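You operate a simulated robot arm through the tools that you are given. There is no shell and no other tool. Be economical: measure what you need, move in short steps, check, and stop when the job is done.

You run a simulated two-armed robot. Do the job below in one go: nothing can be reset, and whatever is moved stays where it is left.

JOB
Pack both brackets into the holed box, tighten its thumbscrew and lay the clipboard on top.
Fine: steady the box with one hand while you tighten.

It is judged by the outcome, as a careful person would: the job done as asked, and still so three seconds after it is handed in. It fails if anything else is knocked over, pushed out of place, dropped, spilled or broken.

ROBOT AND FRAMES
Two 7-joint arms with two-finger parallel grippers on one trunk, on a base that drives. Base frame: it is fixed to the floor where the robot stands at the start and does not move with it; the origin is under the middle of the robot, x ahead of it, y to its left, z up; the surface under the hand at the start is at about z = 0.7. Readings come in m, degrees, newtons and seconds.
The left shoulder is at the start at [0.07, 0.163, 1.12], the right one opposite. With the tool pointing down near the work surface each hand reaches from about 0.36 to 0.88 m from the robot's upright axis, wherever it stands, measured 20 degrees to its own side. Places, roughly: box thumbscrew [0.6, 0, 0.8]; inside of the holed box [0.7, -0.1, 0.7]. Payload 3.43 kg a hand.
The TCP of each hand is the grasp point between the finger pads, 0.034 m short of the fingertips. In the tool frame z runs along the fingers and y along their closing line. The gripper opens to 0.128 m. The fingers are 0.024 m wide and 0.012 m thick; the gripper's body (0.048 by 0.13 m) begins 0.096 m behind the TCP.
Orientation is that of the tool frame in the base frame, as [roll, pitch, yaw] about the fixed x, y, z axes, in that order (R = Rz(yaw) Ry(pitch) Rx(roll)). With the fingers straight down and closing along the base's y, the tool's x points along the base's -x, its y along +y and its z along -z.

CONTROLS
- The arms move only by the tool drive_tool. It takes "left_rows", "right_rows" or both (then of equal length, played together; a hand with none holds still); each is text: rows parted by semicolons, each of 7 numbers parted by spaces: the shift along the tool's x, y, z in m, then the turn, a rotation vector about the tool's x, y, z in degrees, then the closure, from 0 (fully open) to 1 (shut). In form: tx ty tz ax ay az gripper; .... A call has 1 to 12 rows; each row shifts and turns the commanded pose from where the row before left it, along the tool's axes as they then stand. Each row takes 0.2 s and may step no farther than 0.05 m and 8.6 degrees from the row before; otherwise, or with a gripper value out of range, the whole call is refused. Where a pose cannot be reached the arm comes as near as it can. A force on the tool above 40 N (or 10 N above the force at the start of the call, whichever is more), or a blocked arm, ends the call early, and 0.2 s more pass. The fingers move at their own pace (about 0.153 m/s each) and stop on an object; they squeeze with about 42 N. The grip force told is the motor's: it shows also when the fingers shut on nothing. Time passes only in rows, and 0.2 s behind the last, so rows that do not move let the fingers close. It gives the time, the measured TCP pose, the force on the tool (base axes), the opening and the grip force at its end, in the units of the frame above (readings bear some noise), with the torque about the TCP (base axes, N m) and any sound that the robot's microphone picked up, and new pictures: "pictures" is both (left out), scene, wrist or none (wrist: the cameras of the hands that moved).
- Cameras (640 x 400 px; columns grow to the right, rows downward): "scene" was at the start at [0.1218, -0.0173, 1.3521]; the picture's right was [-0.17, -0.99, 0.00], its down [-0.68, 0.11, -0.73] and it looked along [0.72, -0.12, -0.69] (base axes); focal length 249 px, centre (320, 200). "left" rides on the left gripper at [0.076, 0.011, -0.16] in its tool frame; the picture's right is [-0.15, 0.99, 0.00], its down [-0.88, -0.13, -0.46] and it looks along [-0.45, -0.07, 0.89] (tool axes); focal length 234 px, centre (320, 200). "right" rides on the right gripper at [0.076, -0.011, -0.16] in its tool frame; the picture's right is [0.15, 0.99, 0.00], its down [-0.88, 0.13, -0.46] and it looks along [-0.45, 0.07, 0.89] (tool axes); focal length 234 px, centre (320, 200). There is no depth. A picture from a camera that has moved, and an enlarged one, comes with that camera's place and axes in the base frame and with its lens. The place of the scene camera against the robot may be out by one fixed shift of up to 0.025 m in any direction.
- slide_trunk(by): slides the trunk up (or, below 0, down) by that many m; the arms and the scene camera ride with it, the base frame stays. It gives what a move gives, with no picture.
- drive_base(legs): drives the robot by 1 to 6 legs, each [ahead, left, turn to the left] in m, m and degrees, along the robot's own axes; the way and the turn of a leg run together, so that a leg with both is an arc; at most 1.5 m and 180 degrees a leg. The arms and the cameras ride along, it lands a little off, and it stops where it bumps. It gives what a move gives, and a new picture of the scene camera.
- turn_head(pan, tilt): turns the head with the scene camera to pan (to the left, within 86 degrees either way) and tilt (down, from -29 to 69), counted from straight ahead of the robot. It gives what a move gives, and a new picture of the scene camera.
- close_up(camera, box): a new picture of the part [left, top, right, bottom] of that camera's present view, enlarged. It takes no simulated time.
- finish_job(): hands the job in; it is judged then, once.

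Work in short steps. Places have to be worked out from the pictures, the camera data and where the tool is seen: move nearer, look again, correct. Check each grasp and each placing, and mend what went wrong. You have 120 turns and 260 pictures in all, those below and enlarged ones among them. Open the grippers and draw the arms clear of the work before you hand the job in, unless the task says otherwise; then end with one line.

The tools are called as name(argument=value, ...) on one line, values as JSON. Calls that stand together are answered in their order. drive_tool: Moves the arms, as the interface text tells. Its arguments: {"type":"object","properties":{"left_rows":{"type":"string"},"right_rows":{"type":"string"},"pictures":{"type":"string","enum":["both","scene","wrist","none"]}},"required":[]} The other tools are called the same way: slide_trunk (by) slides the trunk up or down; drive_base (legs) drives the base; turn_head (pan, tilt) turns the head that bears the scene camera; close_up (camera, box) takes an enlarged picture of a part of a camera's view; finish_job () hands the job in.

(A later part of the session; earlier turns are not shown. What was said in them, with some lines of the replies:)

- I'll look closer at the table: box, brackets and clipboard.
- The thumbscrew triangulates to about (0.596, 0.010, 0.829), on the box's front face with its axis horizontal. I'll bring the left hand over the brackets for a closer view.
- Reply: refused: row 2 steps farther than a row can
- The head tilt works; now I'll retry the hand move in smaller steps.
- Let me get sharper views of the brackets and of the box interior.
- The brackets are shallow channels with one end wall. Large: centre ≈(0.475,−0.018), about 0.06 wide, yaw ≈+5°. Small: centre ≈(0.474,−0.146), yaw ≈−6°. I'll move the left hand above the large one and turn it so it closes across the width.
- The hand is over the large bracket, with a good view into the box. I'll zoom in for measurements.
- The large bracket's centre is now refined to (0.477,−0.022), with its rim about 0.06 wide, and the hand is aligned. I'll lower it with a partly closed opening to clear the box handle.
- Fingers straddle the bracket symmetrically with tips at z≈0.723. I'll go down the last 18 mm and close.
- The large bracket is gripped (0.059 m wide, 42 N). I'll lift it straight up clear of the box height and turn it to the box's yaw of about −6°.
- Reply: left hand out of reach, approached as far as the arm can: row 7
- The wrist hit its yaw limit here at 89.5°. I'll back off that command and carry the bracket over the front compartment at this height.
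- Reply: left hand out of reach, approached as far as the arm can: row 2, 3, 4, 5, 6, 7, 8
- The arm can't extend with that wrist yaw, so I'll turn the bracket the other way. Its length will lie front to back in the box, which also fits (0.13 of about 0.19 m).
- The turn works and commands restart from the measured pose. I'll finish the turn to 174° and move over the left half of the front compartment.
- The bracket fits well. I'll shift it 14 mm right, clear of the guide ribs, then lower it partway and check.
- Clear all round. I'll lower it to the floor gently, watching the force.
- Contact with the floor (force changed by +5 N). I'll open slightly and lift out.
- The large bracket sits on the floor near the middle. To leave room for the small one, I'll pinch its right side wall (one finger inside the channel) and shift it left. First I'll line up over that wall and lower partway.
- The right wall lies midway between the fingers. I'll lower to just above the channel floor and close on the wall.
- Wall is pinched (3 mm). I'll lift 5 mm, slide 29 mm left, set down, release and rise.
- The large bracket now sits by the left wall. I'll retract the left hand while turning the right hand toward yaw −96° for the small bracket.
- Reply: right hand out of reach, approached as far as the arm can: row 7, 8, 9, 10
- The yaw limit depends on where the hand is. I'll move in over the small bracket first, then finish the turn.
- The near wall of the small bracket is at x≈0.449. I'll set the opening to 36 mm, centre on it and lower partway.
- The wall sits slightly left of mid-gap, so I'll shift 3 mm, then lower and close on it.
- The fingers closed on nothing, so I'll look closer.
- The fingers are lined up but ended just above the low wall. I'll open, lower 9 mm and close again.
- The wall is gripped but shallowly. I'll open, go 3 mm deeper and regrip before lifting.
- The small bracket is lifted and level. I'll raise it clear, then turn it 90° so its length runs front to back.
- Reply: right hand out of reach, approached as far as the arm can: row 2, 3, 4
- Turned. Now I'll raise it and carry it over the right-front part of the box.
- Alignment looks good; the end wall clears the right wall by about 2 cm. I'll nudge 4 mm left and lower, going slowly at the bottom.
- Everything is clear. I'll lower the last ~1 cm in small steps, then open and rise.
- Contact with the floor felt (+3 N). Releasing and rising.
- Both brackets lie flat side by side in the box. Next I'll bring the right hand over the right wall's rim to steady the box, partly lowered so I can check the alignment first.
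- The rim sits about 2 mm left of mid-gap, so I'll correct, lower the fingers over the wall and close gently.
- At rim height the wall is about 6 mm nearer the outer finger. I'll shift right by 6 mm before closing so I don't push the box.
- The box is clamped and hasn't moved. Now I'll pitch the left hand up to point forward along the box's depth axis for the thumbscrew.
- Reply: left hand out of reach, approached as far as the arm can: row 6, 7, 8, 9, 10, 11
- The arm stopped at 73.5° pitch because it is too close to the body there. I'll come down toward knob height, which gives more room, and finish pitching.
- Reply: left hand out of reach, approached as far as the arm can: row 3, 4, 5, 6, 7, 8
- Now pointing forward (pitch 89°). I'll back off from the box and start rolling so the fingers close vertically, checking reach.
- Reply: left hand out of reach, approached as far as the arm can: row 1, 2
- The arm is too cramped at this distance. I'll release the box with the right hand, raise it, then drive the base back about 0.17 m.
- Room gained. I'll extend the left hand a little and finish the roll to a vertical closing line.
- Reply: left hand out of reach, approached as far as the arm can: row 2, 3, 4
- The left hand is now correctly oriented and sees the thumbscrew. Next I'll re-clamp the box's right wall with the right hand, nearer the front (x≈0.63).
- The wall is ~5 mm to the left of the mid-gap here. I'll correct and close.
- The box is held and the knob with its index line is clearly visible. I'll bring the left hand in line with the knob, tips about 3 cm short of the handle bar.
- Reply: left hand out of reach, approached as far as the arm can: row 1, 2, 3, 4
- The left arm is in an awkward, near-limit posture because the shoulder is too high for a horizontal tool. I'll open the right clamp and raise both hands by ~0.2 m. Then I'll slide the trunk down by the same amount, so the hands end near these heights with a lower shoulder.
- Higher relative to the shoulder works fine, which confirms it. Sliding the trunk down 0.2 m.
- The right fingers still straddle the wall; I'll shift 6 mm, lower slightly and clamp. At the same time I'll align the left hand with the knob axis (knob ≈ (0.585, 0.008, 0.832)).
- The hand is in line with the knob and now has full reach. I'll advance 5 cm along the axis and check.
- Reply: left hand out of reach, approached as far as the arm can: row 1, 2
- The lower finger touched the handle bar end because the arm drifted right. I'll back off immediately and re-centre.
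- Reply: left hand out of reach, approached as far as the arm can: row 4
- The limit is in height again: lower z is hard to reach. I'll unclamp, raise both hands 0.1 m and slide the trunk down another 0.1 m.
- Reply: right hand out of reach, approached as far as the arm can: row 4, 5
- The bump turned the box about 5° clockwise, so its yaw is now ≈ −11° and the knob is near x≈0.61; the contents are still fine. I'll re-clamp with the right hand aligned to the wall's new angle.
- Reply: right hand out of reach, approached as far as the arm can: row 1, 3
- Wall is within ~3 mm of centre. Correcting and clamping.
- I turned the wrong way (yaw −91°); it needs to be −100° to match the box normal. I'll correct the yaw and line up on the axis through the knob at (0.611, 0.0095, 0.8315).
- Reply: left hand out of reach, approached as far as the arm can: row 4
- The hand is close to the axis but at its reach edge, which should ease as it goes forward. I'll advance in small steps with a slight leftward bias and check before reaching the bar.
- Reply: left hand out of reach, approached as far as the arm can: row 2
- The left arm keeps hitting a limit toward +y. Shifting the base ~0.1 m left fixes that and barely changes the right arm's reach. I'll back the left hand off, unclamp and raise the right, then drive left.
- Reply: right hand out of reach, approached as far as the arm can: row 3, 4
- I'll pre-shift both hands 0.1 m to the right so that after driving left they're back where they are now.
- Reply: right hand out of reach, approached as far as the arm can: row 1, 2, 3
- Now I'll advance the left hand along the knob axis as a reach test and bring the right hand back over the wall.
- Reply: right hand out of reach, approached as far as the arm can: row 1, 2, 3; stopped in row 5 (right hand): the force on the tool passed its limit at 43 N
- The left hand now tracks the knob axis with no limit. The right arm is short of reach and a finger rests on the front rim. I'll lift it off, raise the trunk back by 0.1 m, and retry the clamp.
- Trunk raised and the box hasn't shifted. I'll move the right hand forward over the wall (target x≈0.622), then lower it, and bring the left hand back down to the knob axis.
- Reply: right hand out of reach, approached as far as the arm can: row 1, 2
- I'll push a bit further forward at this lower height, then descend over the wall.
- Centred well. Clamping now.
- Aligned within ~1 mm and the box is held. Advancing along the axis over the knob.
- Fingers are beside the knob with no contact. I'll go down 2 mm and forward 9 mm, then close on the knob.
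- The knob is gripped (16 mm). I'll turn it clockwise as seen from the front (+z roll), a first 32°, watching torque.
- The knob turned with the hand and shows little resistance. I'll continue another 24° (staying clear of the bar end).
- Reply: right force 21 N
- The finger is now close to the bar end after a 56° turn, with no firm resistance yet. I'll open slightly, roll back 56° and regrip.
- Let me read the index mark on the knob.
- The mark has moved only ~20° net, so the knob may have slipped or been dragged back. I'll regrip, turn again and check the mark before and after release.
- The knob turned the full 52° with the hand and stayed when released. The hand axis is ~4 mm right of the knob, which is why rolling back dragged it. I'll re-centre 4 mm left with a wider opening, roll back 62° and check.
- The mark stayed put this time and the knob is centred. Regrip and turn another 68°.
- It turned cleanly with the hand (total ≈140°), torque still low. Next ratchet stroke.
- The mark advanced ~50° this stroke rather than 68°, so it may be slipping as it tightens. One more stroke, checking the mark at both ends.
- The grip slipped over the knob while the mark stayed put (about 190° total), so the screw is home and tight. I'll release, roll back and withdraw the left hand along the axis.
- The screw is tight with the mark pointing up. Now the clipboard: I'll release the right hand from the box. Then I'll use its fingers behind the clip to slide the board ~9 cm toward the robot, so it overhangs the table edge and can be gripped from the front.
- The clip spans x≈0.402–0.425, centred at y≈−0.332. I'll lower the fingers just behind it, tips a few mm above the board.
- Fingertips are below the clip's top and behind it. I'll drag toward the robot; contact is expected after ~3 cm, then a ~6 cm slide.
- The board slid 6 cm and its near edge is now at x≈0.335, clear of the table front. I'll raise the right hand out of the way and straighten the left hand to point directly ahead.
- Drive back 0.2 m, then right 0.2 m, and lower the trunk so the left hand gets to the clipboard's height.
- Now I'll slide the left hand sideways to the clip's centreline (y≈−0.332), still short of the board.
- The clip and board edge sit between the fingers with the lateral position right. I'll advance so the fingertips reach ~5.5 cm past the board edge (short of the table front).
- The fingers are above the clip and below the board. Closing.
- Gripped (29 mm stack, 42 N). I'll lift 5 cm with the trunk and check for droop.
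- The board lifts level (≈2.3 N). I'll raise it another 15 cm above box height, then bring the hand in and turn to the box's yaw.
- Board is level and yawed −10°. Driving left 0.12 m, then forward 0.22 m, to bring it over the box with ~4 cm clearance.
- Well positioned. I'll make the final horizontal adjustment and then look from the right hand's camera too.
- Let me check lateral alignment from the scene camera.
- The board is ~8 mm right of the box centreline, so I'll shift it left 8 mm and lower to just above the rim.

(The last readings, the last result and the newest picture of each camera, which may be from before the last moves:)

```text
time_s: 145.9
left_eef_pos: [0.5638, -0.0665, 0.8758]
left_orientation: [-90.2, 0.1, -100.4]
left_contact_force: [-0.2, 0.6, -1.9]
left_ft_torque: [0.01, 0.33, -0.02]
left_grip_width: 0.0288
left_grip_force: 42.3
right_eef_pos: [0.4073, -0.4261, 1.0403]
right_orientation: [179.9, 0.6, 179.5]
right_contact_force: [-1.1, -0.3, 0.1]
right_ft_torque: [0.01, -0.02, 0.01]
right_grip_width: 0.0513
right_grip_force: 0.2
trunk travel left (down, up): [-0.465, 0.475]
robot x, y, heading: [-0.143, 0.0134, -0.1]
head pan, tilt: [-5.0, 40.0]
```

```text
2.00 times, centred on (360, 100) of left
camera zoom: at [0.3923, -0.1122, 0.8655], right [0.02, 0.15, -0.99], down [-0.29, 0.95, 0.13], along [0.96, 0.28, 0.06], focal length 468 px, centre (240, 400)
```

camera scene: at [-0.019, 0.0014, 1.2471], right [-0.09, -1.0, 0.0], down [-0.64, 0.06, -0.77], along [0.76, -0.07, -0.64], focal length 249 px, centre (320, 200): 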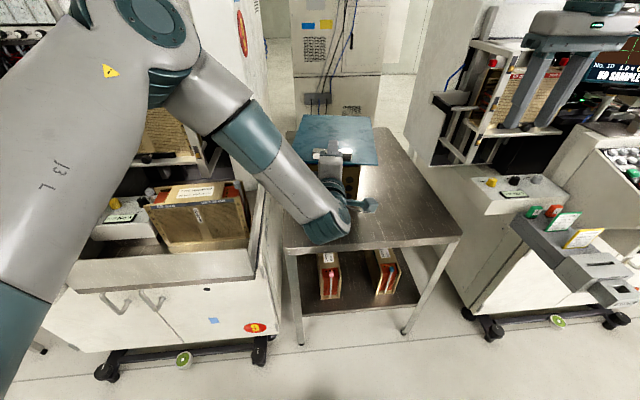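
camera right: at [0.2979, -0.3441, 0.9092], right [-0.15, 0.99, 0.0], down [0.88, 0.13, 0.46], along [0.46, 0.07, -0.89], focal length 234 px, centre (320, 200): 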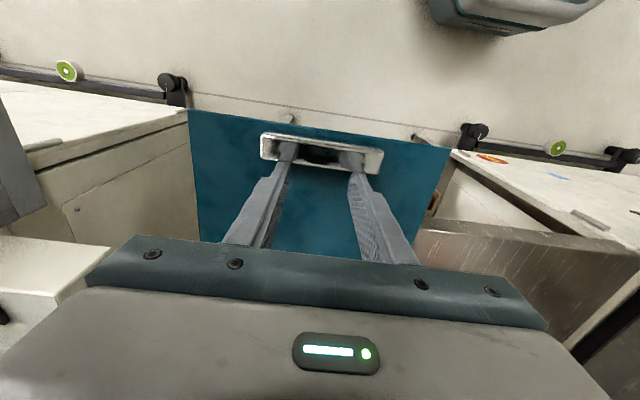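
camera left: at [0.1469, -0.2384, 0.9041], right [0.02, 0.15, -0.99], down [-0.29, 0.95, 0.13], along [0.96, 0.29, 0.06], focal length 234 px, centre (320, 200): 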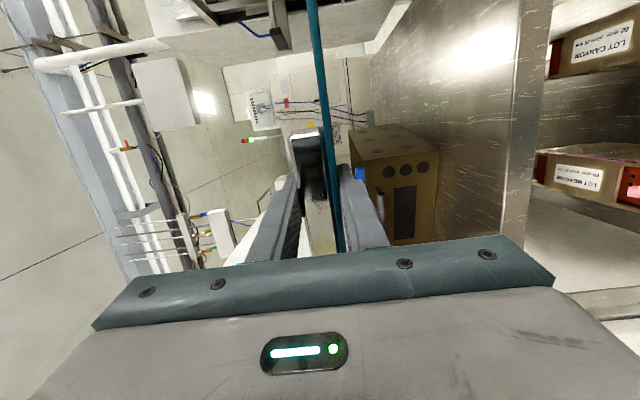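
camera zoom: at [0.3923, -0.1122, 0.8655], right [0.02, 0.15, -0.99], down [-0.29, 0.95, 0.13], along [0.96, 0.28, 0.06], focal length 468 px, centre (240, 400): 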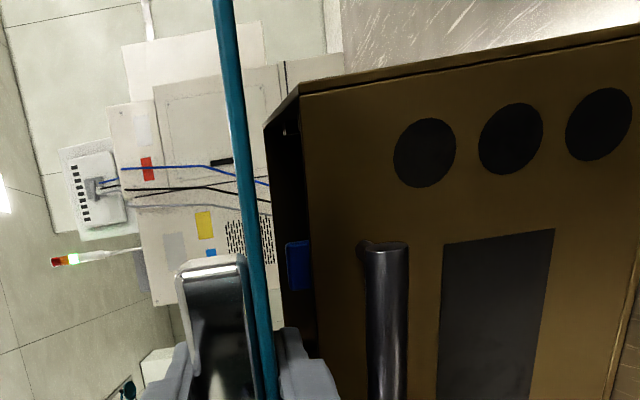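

The rim is actually at z≈0.841, judging by this view and the earlier finger contact. I'll lower ~2 cm more, watching the force.

drive_tool(left_rows="0 0.006 0 0 0 0 0.9;0 0.005 0 0 0 0 0.9;0 0.004 0 0 0 0 0.9;0 0.003 0 0 0 0 0.9;0 0 0 0 0 0 0.9", pictures="none")

close_up(camera="left", box=[260, 0, 460, 200])

```text
time_s: 147.1
left_eef_pos: [0.5631, -0.067, 0.8572]
left_orientation: [-90.2, 0.1, -100.3]
left_contact_force: [-0.8, -0.2, -2.3]
left_ft_torque: [0.09, 0.26, -0.02]
left_grip_width: 0.0286
left_grip_force: 42.0
right_eef_pos: [0.4069, -0.427, 1.0403]
right_orientation: [179.8, 0.5, 179.4]
right_contact_force: [0.3, 0.2, 0.4]
right_ft_torque: [0.01, 0.0, 0.0]
right_grip_width: 0.0513
right_grip_force: 0.2
trunk travel left (down, up): [-0.465, 0.475]
robot x, y, heading: [-0.1454, 0.0104, -0.2]
head pan, tilt: [-5.0, 40.0]
```

```text
2.00 times, centred on (360, 100) of left
camera zoom: at [0.3923, -0.1124, 0.8469], right [0.02, 0.15, -0.99], down [-0.29, 0.95, 0.13], along [0.96, 0.28, 0.06], focal length 468 px, centre (240, 400)
```

zoom: 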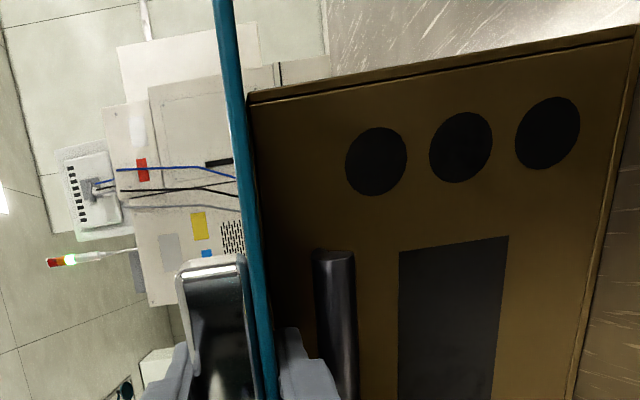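

Almost touching. I'll lower in 1.5 mm steps until the weight transfers.

drive_tool(left_rows="0 0.002 0 0 0 0 0.9;0 0.0015 0 0 0 0 0.9;0 0 0 0 0 0 0.9", pictures="none")

close_up(camera="left", box=[300, 0, 400, 100])

```text
time_s: 147.9
left_eef_pos: [0.5635, -0.0673, 0.8536]
left_orientation: [-90.3, 0.1, -100.3]
left_contact_force: [0.4, -1.8, 2.4]
left_ft_torque: [-0.22, -0.24, -0.24]
left_grip_width: 0.0286
left_grip_force: 41.6
right_eef_pos: [0.4066, -0.4261, 1.0393]
right_orientation: [179.9, 0.5, 179.4]
right_contact_force: [0.2, -0.2, -0.1]
right_ft_torque: [-0.01, -0.03, 0.0]
right_grip_width: 0.0513
right_grip_force: 0.0
trunk travel left (down, up): [-0.465, 0.475]
robot x, y, heading: [-0.1472, 0.0106, -0.3]
head pan, tilt: [-5.0, 40.0]
```

```text
4.00 times, centred on (350, 50) of left
camera zoom: at [0.3921, -0.1128, 0.8442], right [0.02, 0.15, -0.99], down [-0.29, 0.95, 0.13], along [0.96, 0.28, 0.06], focal length 937 px, centre (200, 800)
```

zoom: 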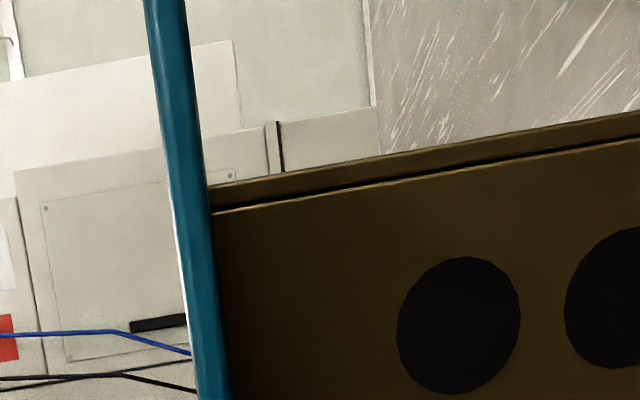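

Weight is on the box now. The lower finger is only a few mm above the handle bar, so I'll open just ~4 mm total and withdraw straight back.

drive_tool(left_rows="0 0 0 0 0 0 0.745;0 0 0 0 0 0 0.745;0 0 -0.01 0 0 0 0.745;0 0 -0.015 0 0 0 0.745;0 0 -0.02 0 0 0 0.745;0 0 -0.03 0 0 0 0.745;0 0 -0.03 0 0 0 0.745;0 0 0 0 0 0 0.745", pictures="both")

close_up(camera="left", box=[220, 40, 420, 240])

close_up(camera="scene", box=[260, 90, 400, 210])

```text
time_s: 149.7
left_eef_pos: [0.4605, -0.0476, 0.8554]
left_orientation: [-90.2, 0.1, -100.4]
left_contact_force: [0.0, -0.9, -0.2]
left_ft_torque: [0.04, 0.03, -0.01]
left_grip_width: 0.0326
left_grip_force: 0.0
right_eef_pos: [0.4071, -0.4263, 1.0389]
right_orientation: [179.8, 0.7, 179.5]
right_contact_force: [0.1, 0.0, -0.6]
right_ft_torque: [-0.01, 0.01, -0.02]
right_grip_width: 0.0513
right_grip_force: 0.1
trunk travel left (down, up): [-0.465, 0.475]
robot x, y, heading: [-0.1481, 0.014, -0.3]
head pan, tilt: [-5.0, 40.0]
camera scene: at [-0.02, 0.0014, 1.2222], right [-0.09, -1.0, 0.0], down [-0.64, 0.06, -0.77], along [0.76, -0.07, -0.64], focal length 249 px, centre (320, 200)
camera left: at [0.289, -0.0931, 0.8464], right [0.02, 0.15, -0.99], down [-0.29, 0.95, 0.13], along [0.96, 0.28, 0.06], focal length 234 px, centre (320, 200)
```

scene: 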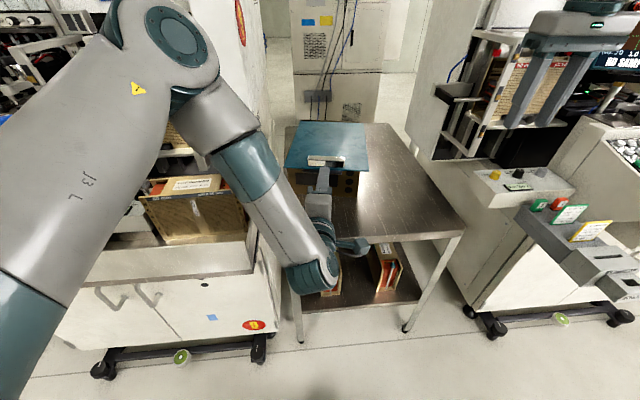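
left: 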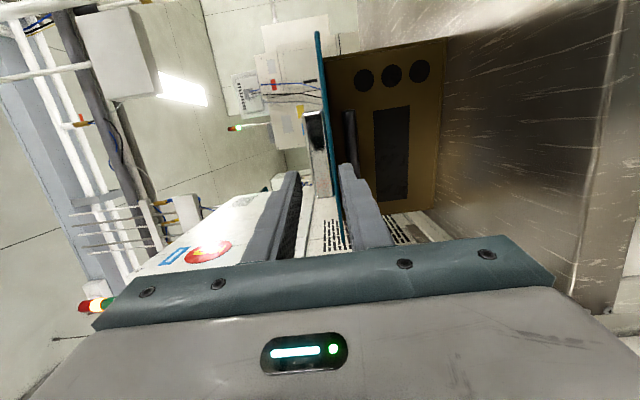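

```text
2.00 times, centred on (320, 140) of left
camera zoom: at [0.289, -0.0931, 0.8464], right [0.02, 0.15, -0.99], down [-0.29, 0.95, 0.13], along [0.96, 0.28, 0.06], focal length 468 px, centre (320, 320)
```

zoom: 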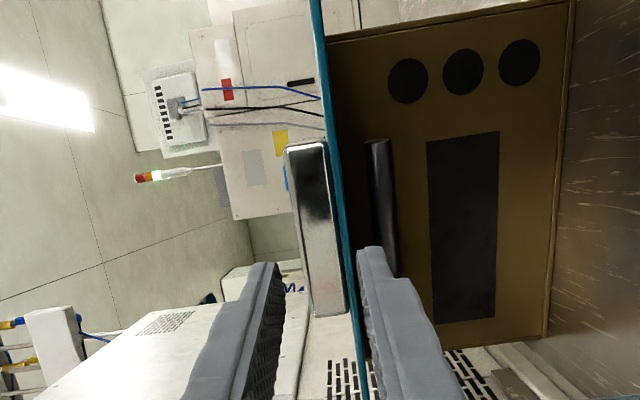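

```text
3.33 times, centred on (330, 150) of scene
camera zoom: at [-0.02, 0.0014, 1.2222], right [-0.09, -1.0, 0.0], down [-0.64, 0.06, -0.77], along [0.76, -0.07, -0.64], focal length 829 px, centre (287, 367)
```

zoom: 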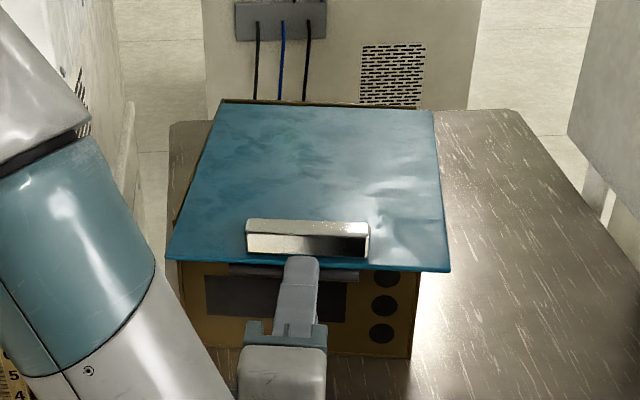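

The board rests flat on the box. Zooming in on the left edge and rear to check support before nudging it back ~3 cm.

close_up(camera="scene", box=[285, 115, 385, 180])

```text
6.15 times, centred on (335, 148) of scene
camera zoom: at [-0.02, 0.0014, 1.2222], right [-0.09, -1.0, 0.0], down [-0.64, 0.06, -0.77], along [0.76, -0.07, -0.64], focal length 1530 px, centre (228, 523)
```

zoom: 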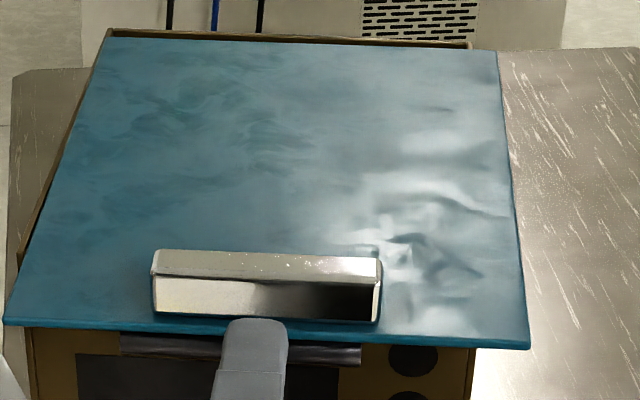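

The rear-left of the board is only just on the left wall. I'll re-insert along the same path, regrip, lift a hair, rotate ~2° left and shift 3 mm left, then set down again.

drive_tool(left_rows="0 -0.0005 0.03 0 0 0 0.745;0 0 0.03 0 0 0 0.745;0 0 0.02 0 0 0 0.745;0 0 0.015 0 0 0 0.745;0 0 0.009 0 0 0 0.745;0 0 0 0 0 0 0.745;0 0 0 0 0 0 0.9;0 0 0 0 0 0 0.9", pictures="none")

drive_tool(left_rows="0 -0.003 0 0 0 0 0.9;0 -0.002 0 0 0 0 0.9;-0.003 0 0 0 -2 0 0.9;0 0 0 0 0 0 0.9;0 0.003 0 0 0 0 0.9;0 0.0025 0 0 0 0 0.9;0 0 0 0 0 0 0.9", pictures="none")

close_up(camera="scene", box=[285, 115, 385, 180])

```text
time_s: 151.5
left_eef_pos: [0.5634, -0.0648, 0.8551]
left_orientation: [-90.4, 0.0, -100.4]
left_contact_force: [0.9, 0.2, 0.1]
left_ft_torque: [-0.05, -0.19, 0.02]
left_grip_width: 0.0288
left_grip_force: 42.5
right_eef_pos: [0.4068, -0.4265, 1.0392]
right_orientation: [180.0, 0.6, 179.5]
right_contact_force: [-0.6, 0.1, -0.3]
right_ft_torque: [-0.02, 0.03, 0.0]
right_grip_width: 0.0511
right_grip_force: 0.1
trunk travel left (down, up): [-0.465, 0.475]
robot x, y, heading: [-0.1467, 0.008, -0.4]
head pan, tilt: [-5.0, 40.0]
```

```text
time_s: 153.1
left_eef_pos: [0.5637, -0.0637, 0.8542]
left_orientation: [-90.0, 0.0, -98.5]
left_contact_force: [0.4, 0.4, -0.2]
left_ft_torque: [-0.27, -0.38, 0.08]
left_grip_width: 0.0288
left_grip_force: 42.1
right_eef_pos: [0.4062, -0.426, 1.0401]
right_orientation: [179.9, 0.6, 179.5]
right_contact_force: [-0.2, 0.2, 0.1]
right_ft_torque: [0.02, 0.01, 0.01]
right_grip_width: 0.0512
right_grip_force: 0.1
trunk travel left (down, up): [-0.465, 0.475]
robot x, y, heading: [-0.1454, 0.0145, -0.4]
head pan, tilt: [-5.0, 40.0]
```

```text
6.15 times, centred on (335, 148) of scene
camera zoom: at [-0.0201, 0.0016, 1.2223], right [-0.09, -1.0, 0.0], down [-0.64, 0.06, -0.77], along [0.76, -0.07, -0.64], focal length 1530 px, centre (228, 523)
```

zoom: 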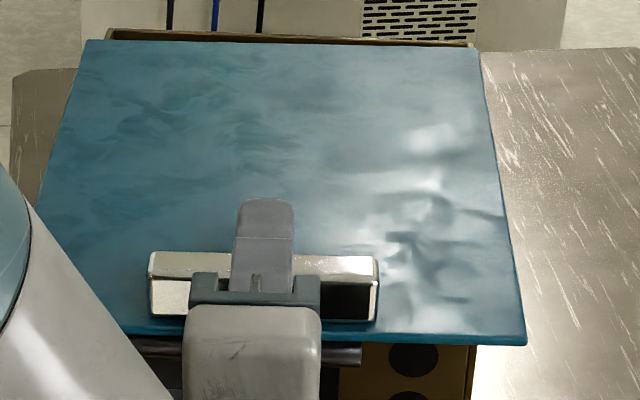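

Now both sides overlap the walls. Release with the small opening and withdraw.

drive_tool(left_rows="0 0 0 0 0 0 0.745;0 0 0 0 0 0 0.745;0 0 -0.01 0 0 0 0.745;0 0 -0.015 0 0 0 0.745;0 0 -0.02 0 0 0 0.745;0 0 -0.03 0 0 0 0.745;0 0 -0.03 0 0 0 0.745;0 -0.006 0 0 0 0 1;0 0 0 0 0 0 1;0 0 0 0 0 0 1", pictures="wrist")

close_up(camera="left", box=[220, 40, 420, 240])

close_up(camera="scene", box=[285, 115, 385, 180])

```text
time_s: 155.3
left_eef_pos: [0.4586, -0.0492, 0.8629]
left_orientation: [-90.2, 0.1, -98.4]
left_contact_force: [-0.4, 0.5, 0.1]
left_ft_torque: [-0.02, 0.01, 0.03]
left_grip_width: 0.0
left_grip_force: 32.9
right_eef_pos: [0.4062, -0.4273, 1.0394]
right_orientation: [179.9, 0.6, 179.5]
right_contact_force: [0.3, -0.6, 0.5]
right_ft_torque: [-0.01, -0.01, -0.02]
right_grip_width: 0.0512
right_grip_force: 0.0
trunk travel left (down, up): [-0.465, 0.475]
robot x, y, heading: [-0.1448, 0.0102, -0.2]
head pan, tilt: [-5.0, 40.0]
camera left: at [0.2893, -0.1004, 0.8516], right [0.02, 0.15, -0.99], down [-0.32, 0.94, 0.13], along [0.95, 0.32, 0.06], focal length 234 px, centre (320, 200)
```

left: 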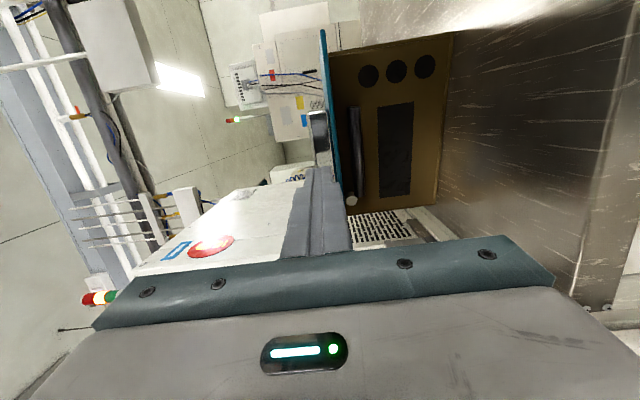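

```text
2.00 times, centred on (320, 140) of left
camera zoom: at [0.2893, -0.1004, 0.8516], right [0.02, 0.15, -0.99], down [-0.32, 0.94, 0.13], along [0.95, 0.32, 0.06], focal length 468 px, centre (320, 320)
```

zoom: 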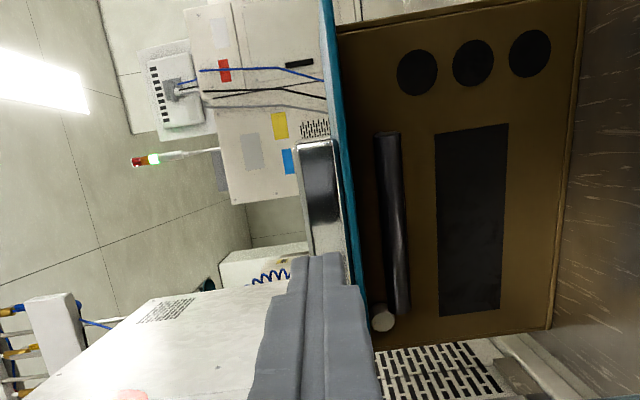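

```text
6.15 times, centred on (335, 148) of scene
camera zoom: at [-0.0201, 0.0015, 1.2222], right [-0.09, -1.0, 0.0], down [-0.64, 0.06, -0.77], along [0.76, -0.07, -0.64], focal length 1530 px, centre (228, 523)
```

zoom: 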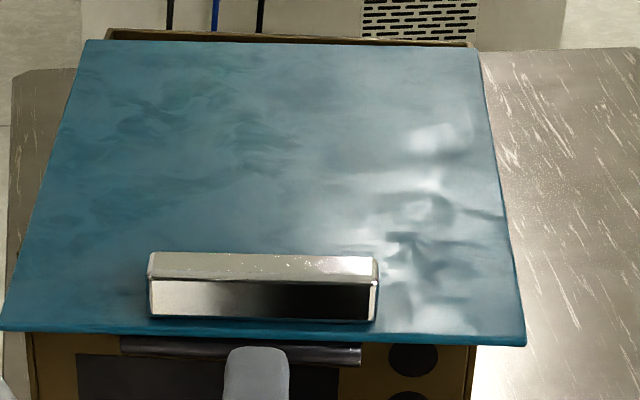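

Aligned with the clip. I'll push gently on its front face with the closed fingertips to move the board ~2.5 cm rearward.

drive_tool(left_rows="0 0.002 0.025 0 0 0 1;0 0 0.025 0 0 0 1;0 0 0.01 0 0 0 1;0 0 0.008 0 0 0 1;0 0 0.007 0 0 0 1;0 0 0.007 0 0 0 1;0 0 0 0 0 0 1", pictures="none")

close_up(camera="scene", box=[285, 115, 385, 180])

```text
time_s: 156.9
left_eef_pos: [0.5412, -0.0607, 0.859]
left_orientation: [-90.2, 0.1, -98.3]
left_contact_force: [0.0, 0.5, 0.6]
left_ft_torque: [0.01, -0.04, 0.03]
left_grip_width: 0.0001
left_grip_force: 32.6
right_eef_pos: [0.4066, -0.427, 1.0384]
right_orientation: [179.8, 0.6, 179.5]
right_contact_force: [0.3, 0.0, -0.6]
right_ft_torque: [-0.02, -0.01, 0.0]
right_grip_width: 0.0513
right_grip_force: 0.1
trunk travel left (down, up): [-0.465, 0.475]
robot x, y, heading: [-0.1461, 0.0136, -0.5]
head pan, tilt: [-5.0, 40.0]
```

```text
6.15 times, centred on (335, 148) of scene
camera zoom: at [-0.0202, 0.0014, 1.2222], right [-0.09, -1.0, 0.0], down [-0.64, 0.06, -0.77], along [0.76, -0.07, -0.64], focal length 1530 px, centre (228, 523)
```

zoom: 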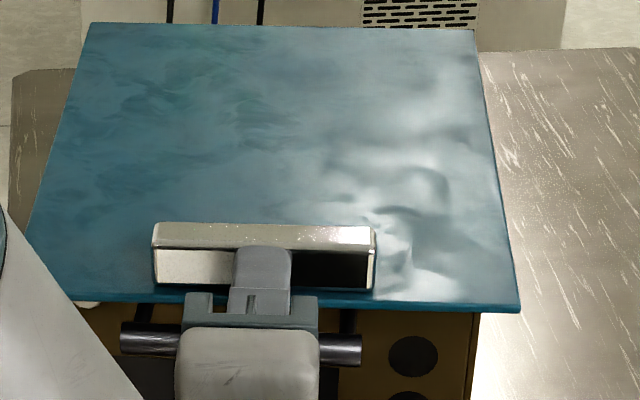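

The board now covers the back rim and overhangs evenly. I'll withdraw the left hand, open it, and check the whole result.

drive_tool(left_rows="0 0 -0.03 0 0 0 1;0 0 -0.04 0 0 0 1;0 0 -0.04 0 0 0 0.6;0 0 -0.03 0 0 0 0;0 0 0 0 0 0 0;0 0 0 0 0 0 0", right_rows="0 0 0 0 0 0 0;0 0 0 0 0 0 0;0 0 0 0 0 0 0;0 0 0 0 0 0 0;0 0 0 0 0 0 0;0 0 0 0 0 0 0", pictures="none")

drive_base(legs=[[-0.25, 0, 0]])

close_up(camera="scene", box=[250, 60, 430, 190])

close_up(camera="left", box=[240, 40, 440, 220])

```text
time_s: 158.3
left_eef_pos: [0.4014, -0.038, 0.8598]
left_orientation: [-90.2, 0.1, -98.3]
left_contact_force: [-0.9, 0.4, -0.7]
left_ft_torque: [-0.06, 0.01, 0.02]
left_grip_width: 0.128
left_grip_force: 0.1
right_eef_pos: [0.4068, -0.4262, 1.0384]
right_orientation: [179.9, 0.6, 179.5]
right_contact_force: [0.6, 0.4, -1.0]
right_ft_torque: [-0.02, -0.04, -0.02]
right_grip_width: 0.1282
right_grip_force: 0.1
trunk travel left (down, up): [-0.465, 0.475]
robot x, y, heading: [-0.146, 0.0133, -0.4]
head pan, tilt: [-5.0, 40.0]
```

```text
time_s: 160.2
left_eef_pos: [0.1433, -0.0388, 0.8599]
left_orientation: [-90.2, 0.1, -98.5]
left_contact_force: [-0.3, -0.4, -0.6]
left_ft_torque: [-0.01, -0.02, 0.01]
left_grip_width: 0.1278
left_grip_force: 0.2
right_eef_pos: [0.1464, -0.4265, 1.0388]
right_orientation: [180.0, 0.6, 179.2]
right_contact_force: [-1.1, 0.4, -0.1]
right_ft_torque: [0.01, -0.03, 0.01]
right_grip_width: 0.128
right_grip_force: 0.1
trunk travel left (down, up): [-0.465, 0.475]
robot x, y, heading: [-0.4036, 0.0152, -0.5]
head pan, tilt: [-5.0, 40.0]
camera scene: at [-0.2793, 0.0027, 1.2223], right [-0.1, -1.0, 0.0], down [-0.64, 0.06, -0.77], along [0.76, -0.07, -0.64], focal length 249 px, centre (320, 200)
```

scene: 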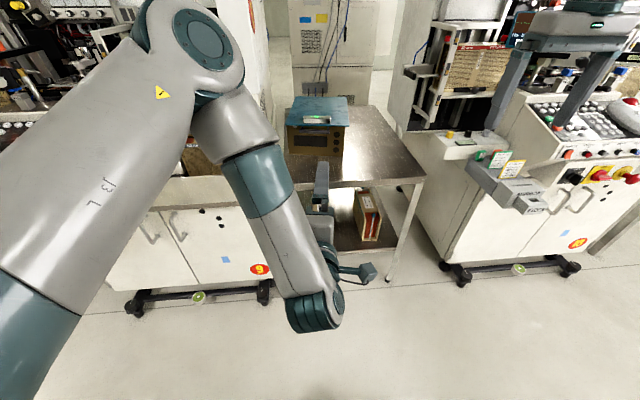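

```text
3.08 times, centred on (340, 125) of scene
camera zoom: at [-0.2793, 0.0027, 1.2223], right [-0.1, -1.0, 0.0], down [-0.64, 0.06, -0.77], along [0.76, -0.07, -0.64], focal length 765 px, centre (258, 431)
```

zoom: 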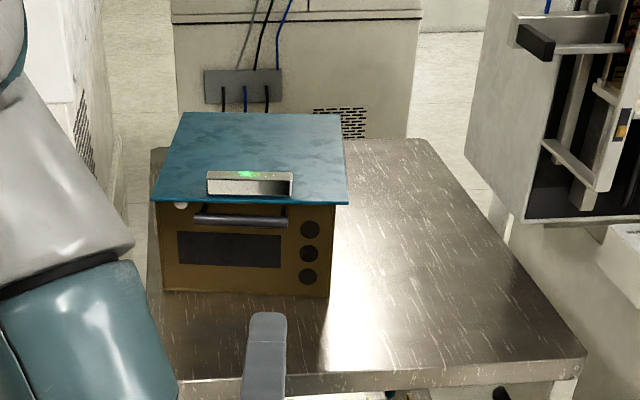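

```text
2.22 times, centred on (340, 130) of left
camera zoom: at [-0.0273, -0.0899, 0.8495], right [0.02, 0.15, -0.99], down [-0.32, 0.94, 0.13], along [0.95, 0.31, 0.07], focal length 520 px, centre (276, 356)
```

zoom: 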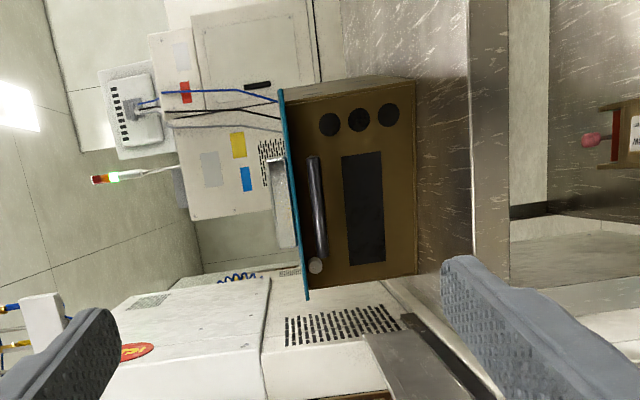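

The clipboard lies flat and centred on the box, the thumbscrew is tight, both brackets are inside, and both arms are clear with grippers open. Handing in.

finish_job()

```text
The job is handed in.
```

Both brackets are in the holed box, its thumbscrew is tight (I turned it while the right hand held the box), and the clipboard lies flat on top; while reaching for the screw the left hand bumped the box handle, turning the box about 5° clockwise on the table, and I left it like that.
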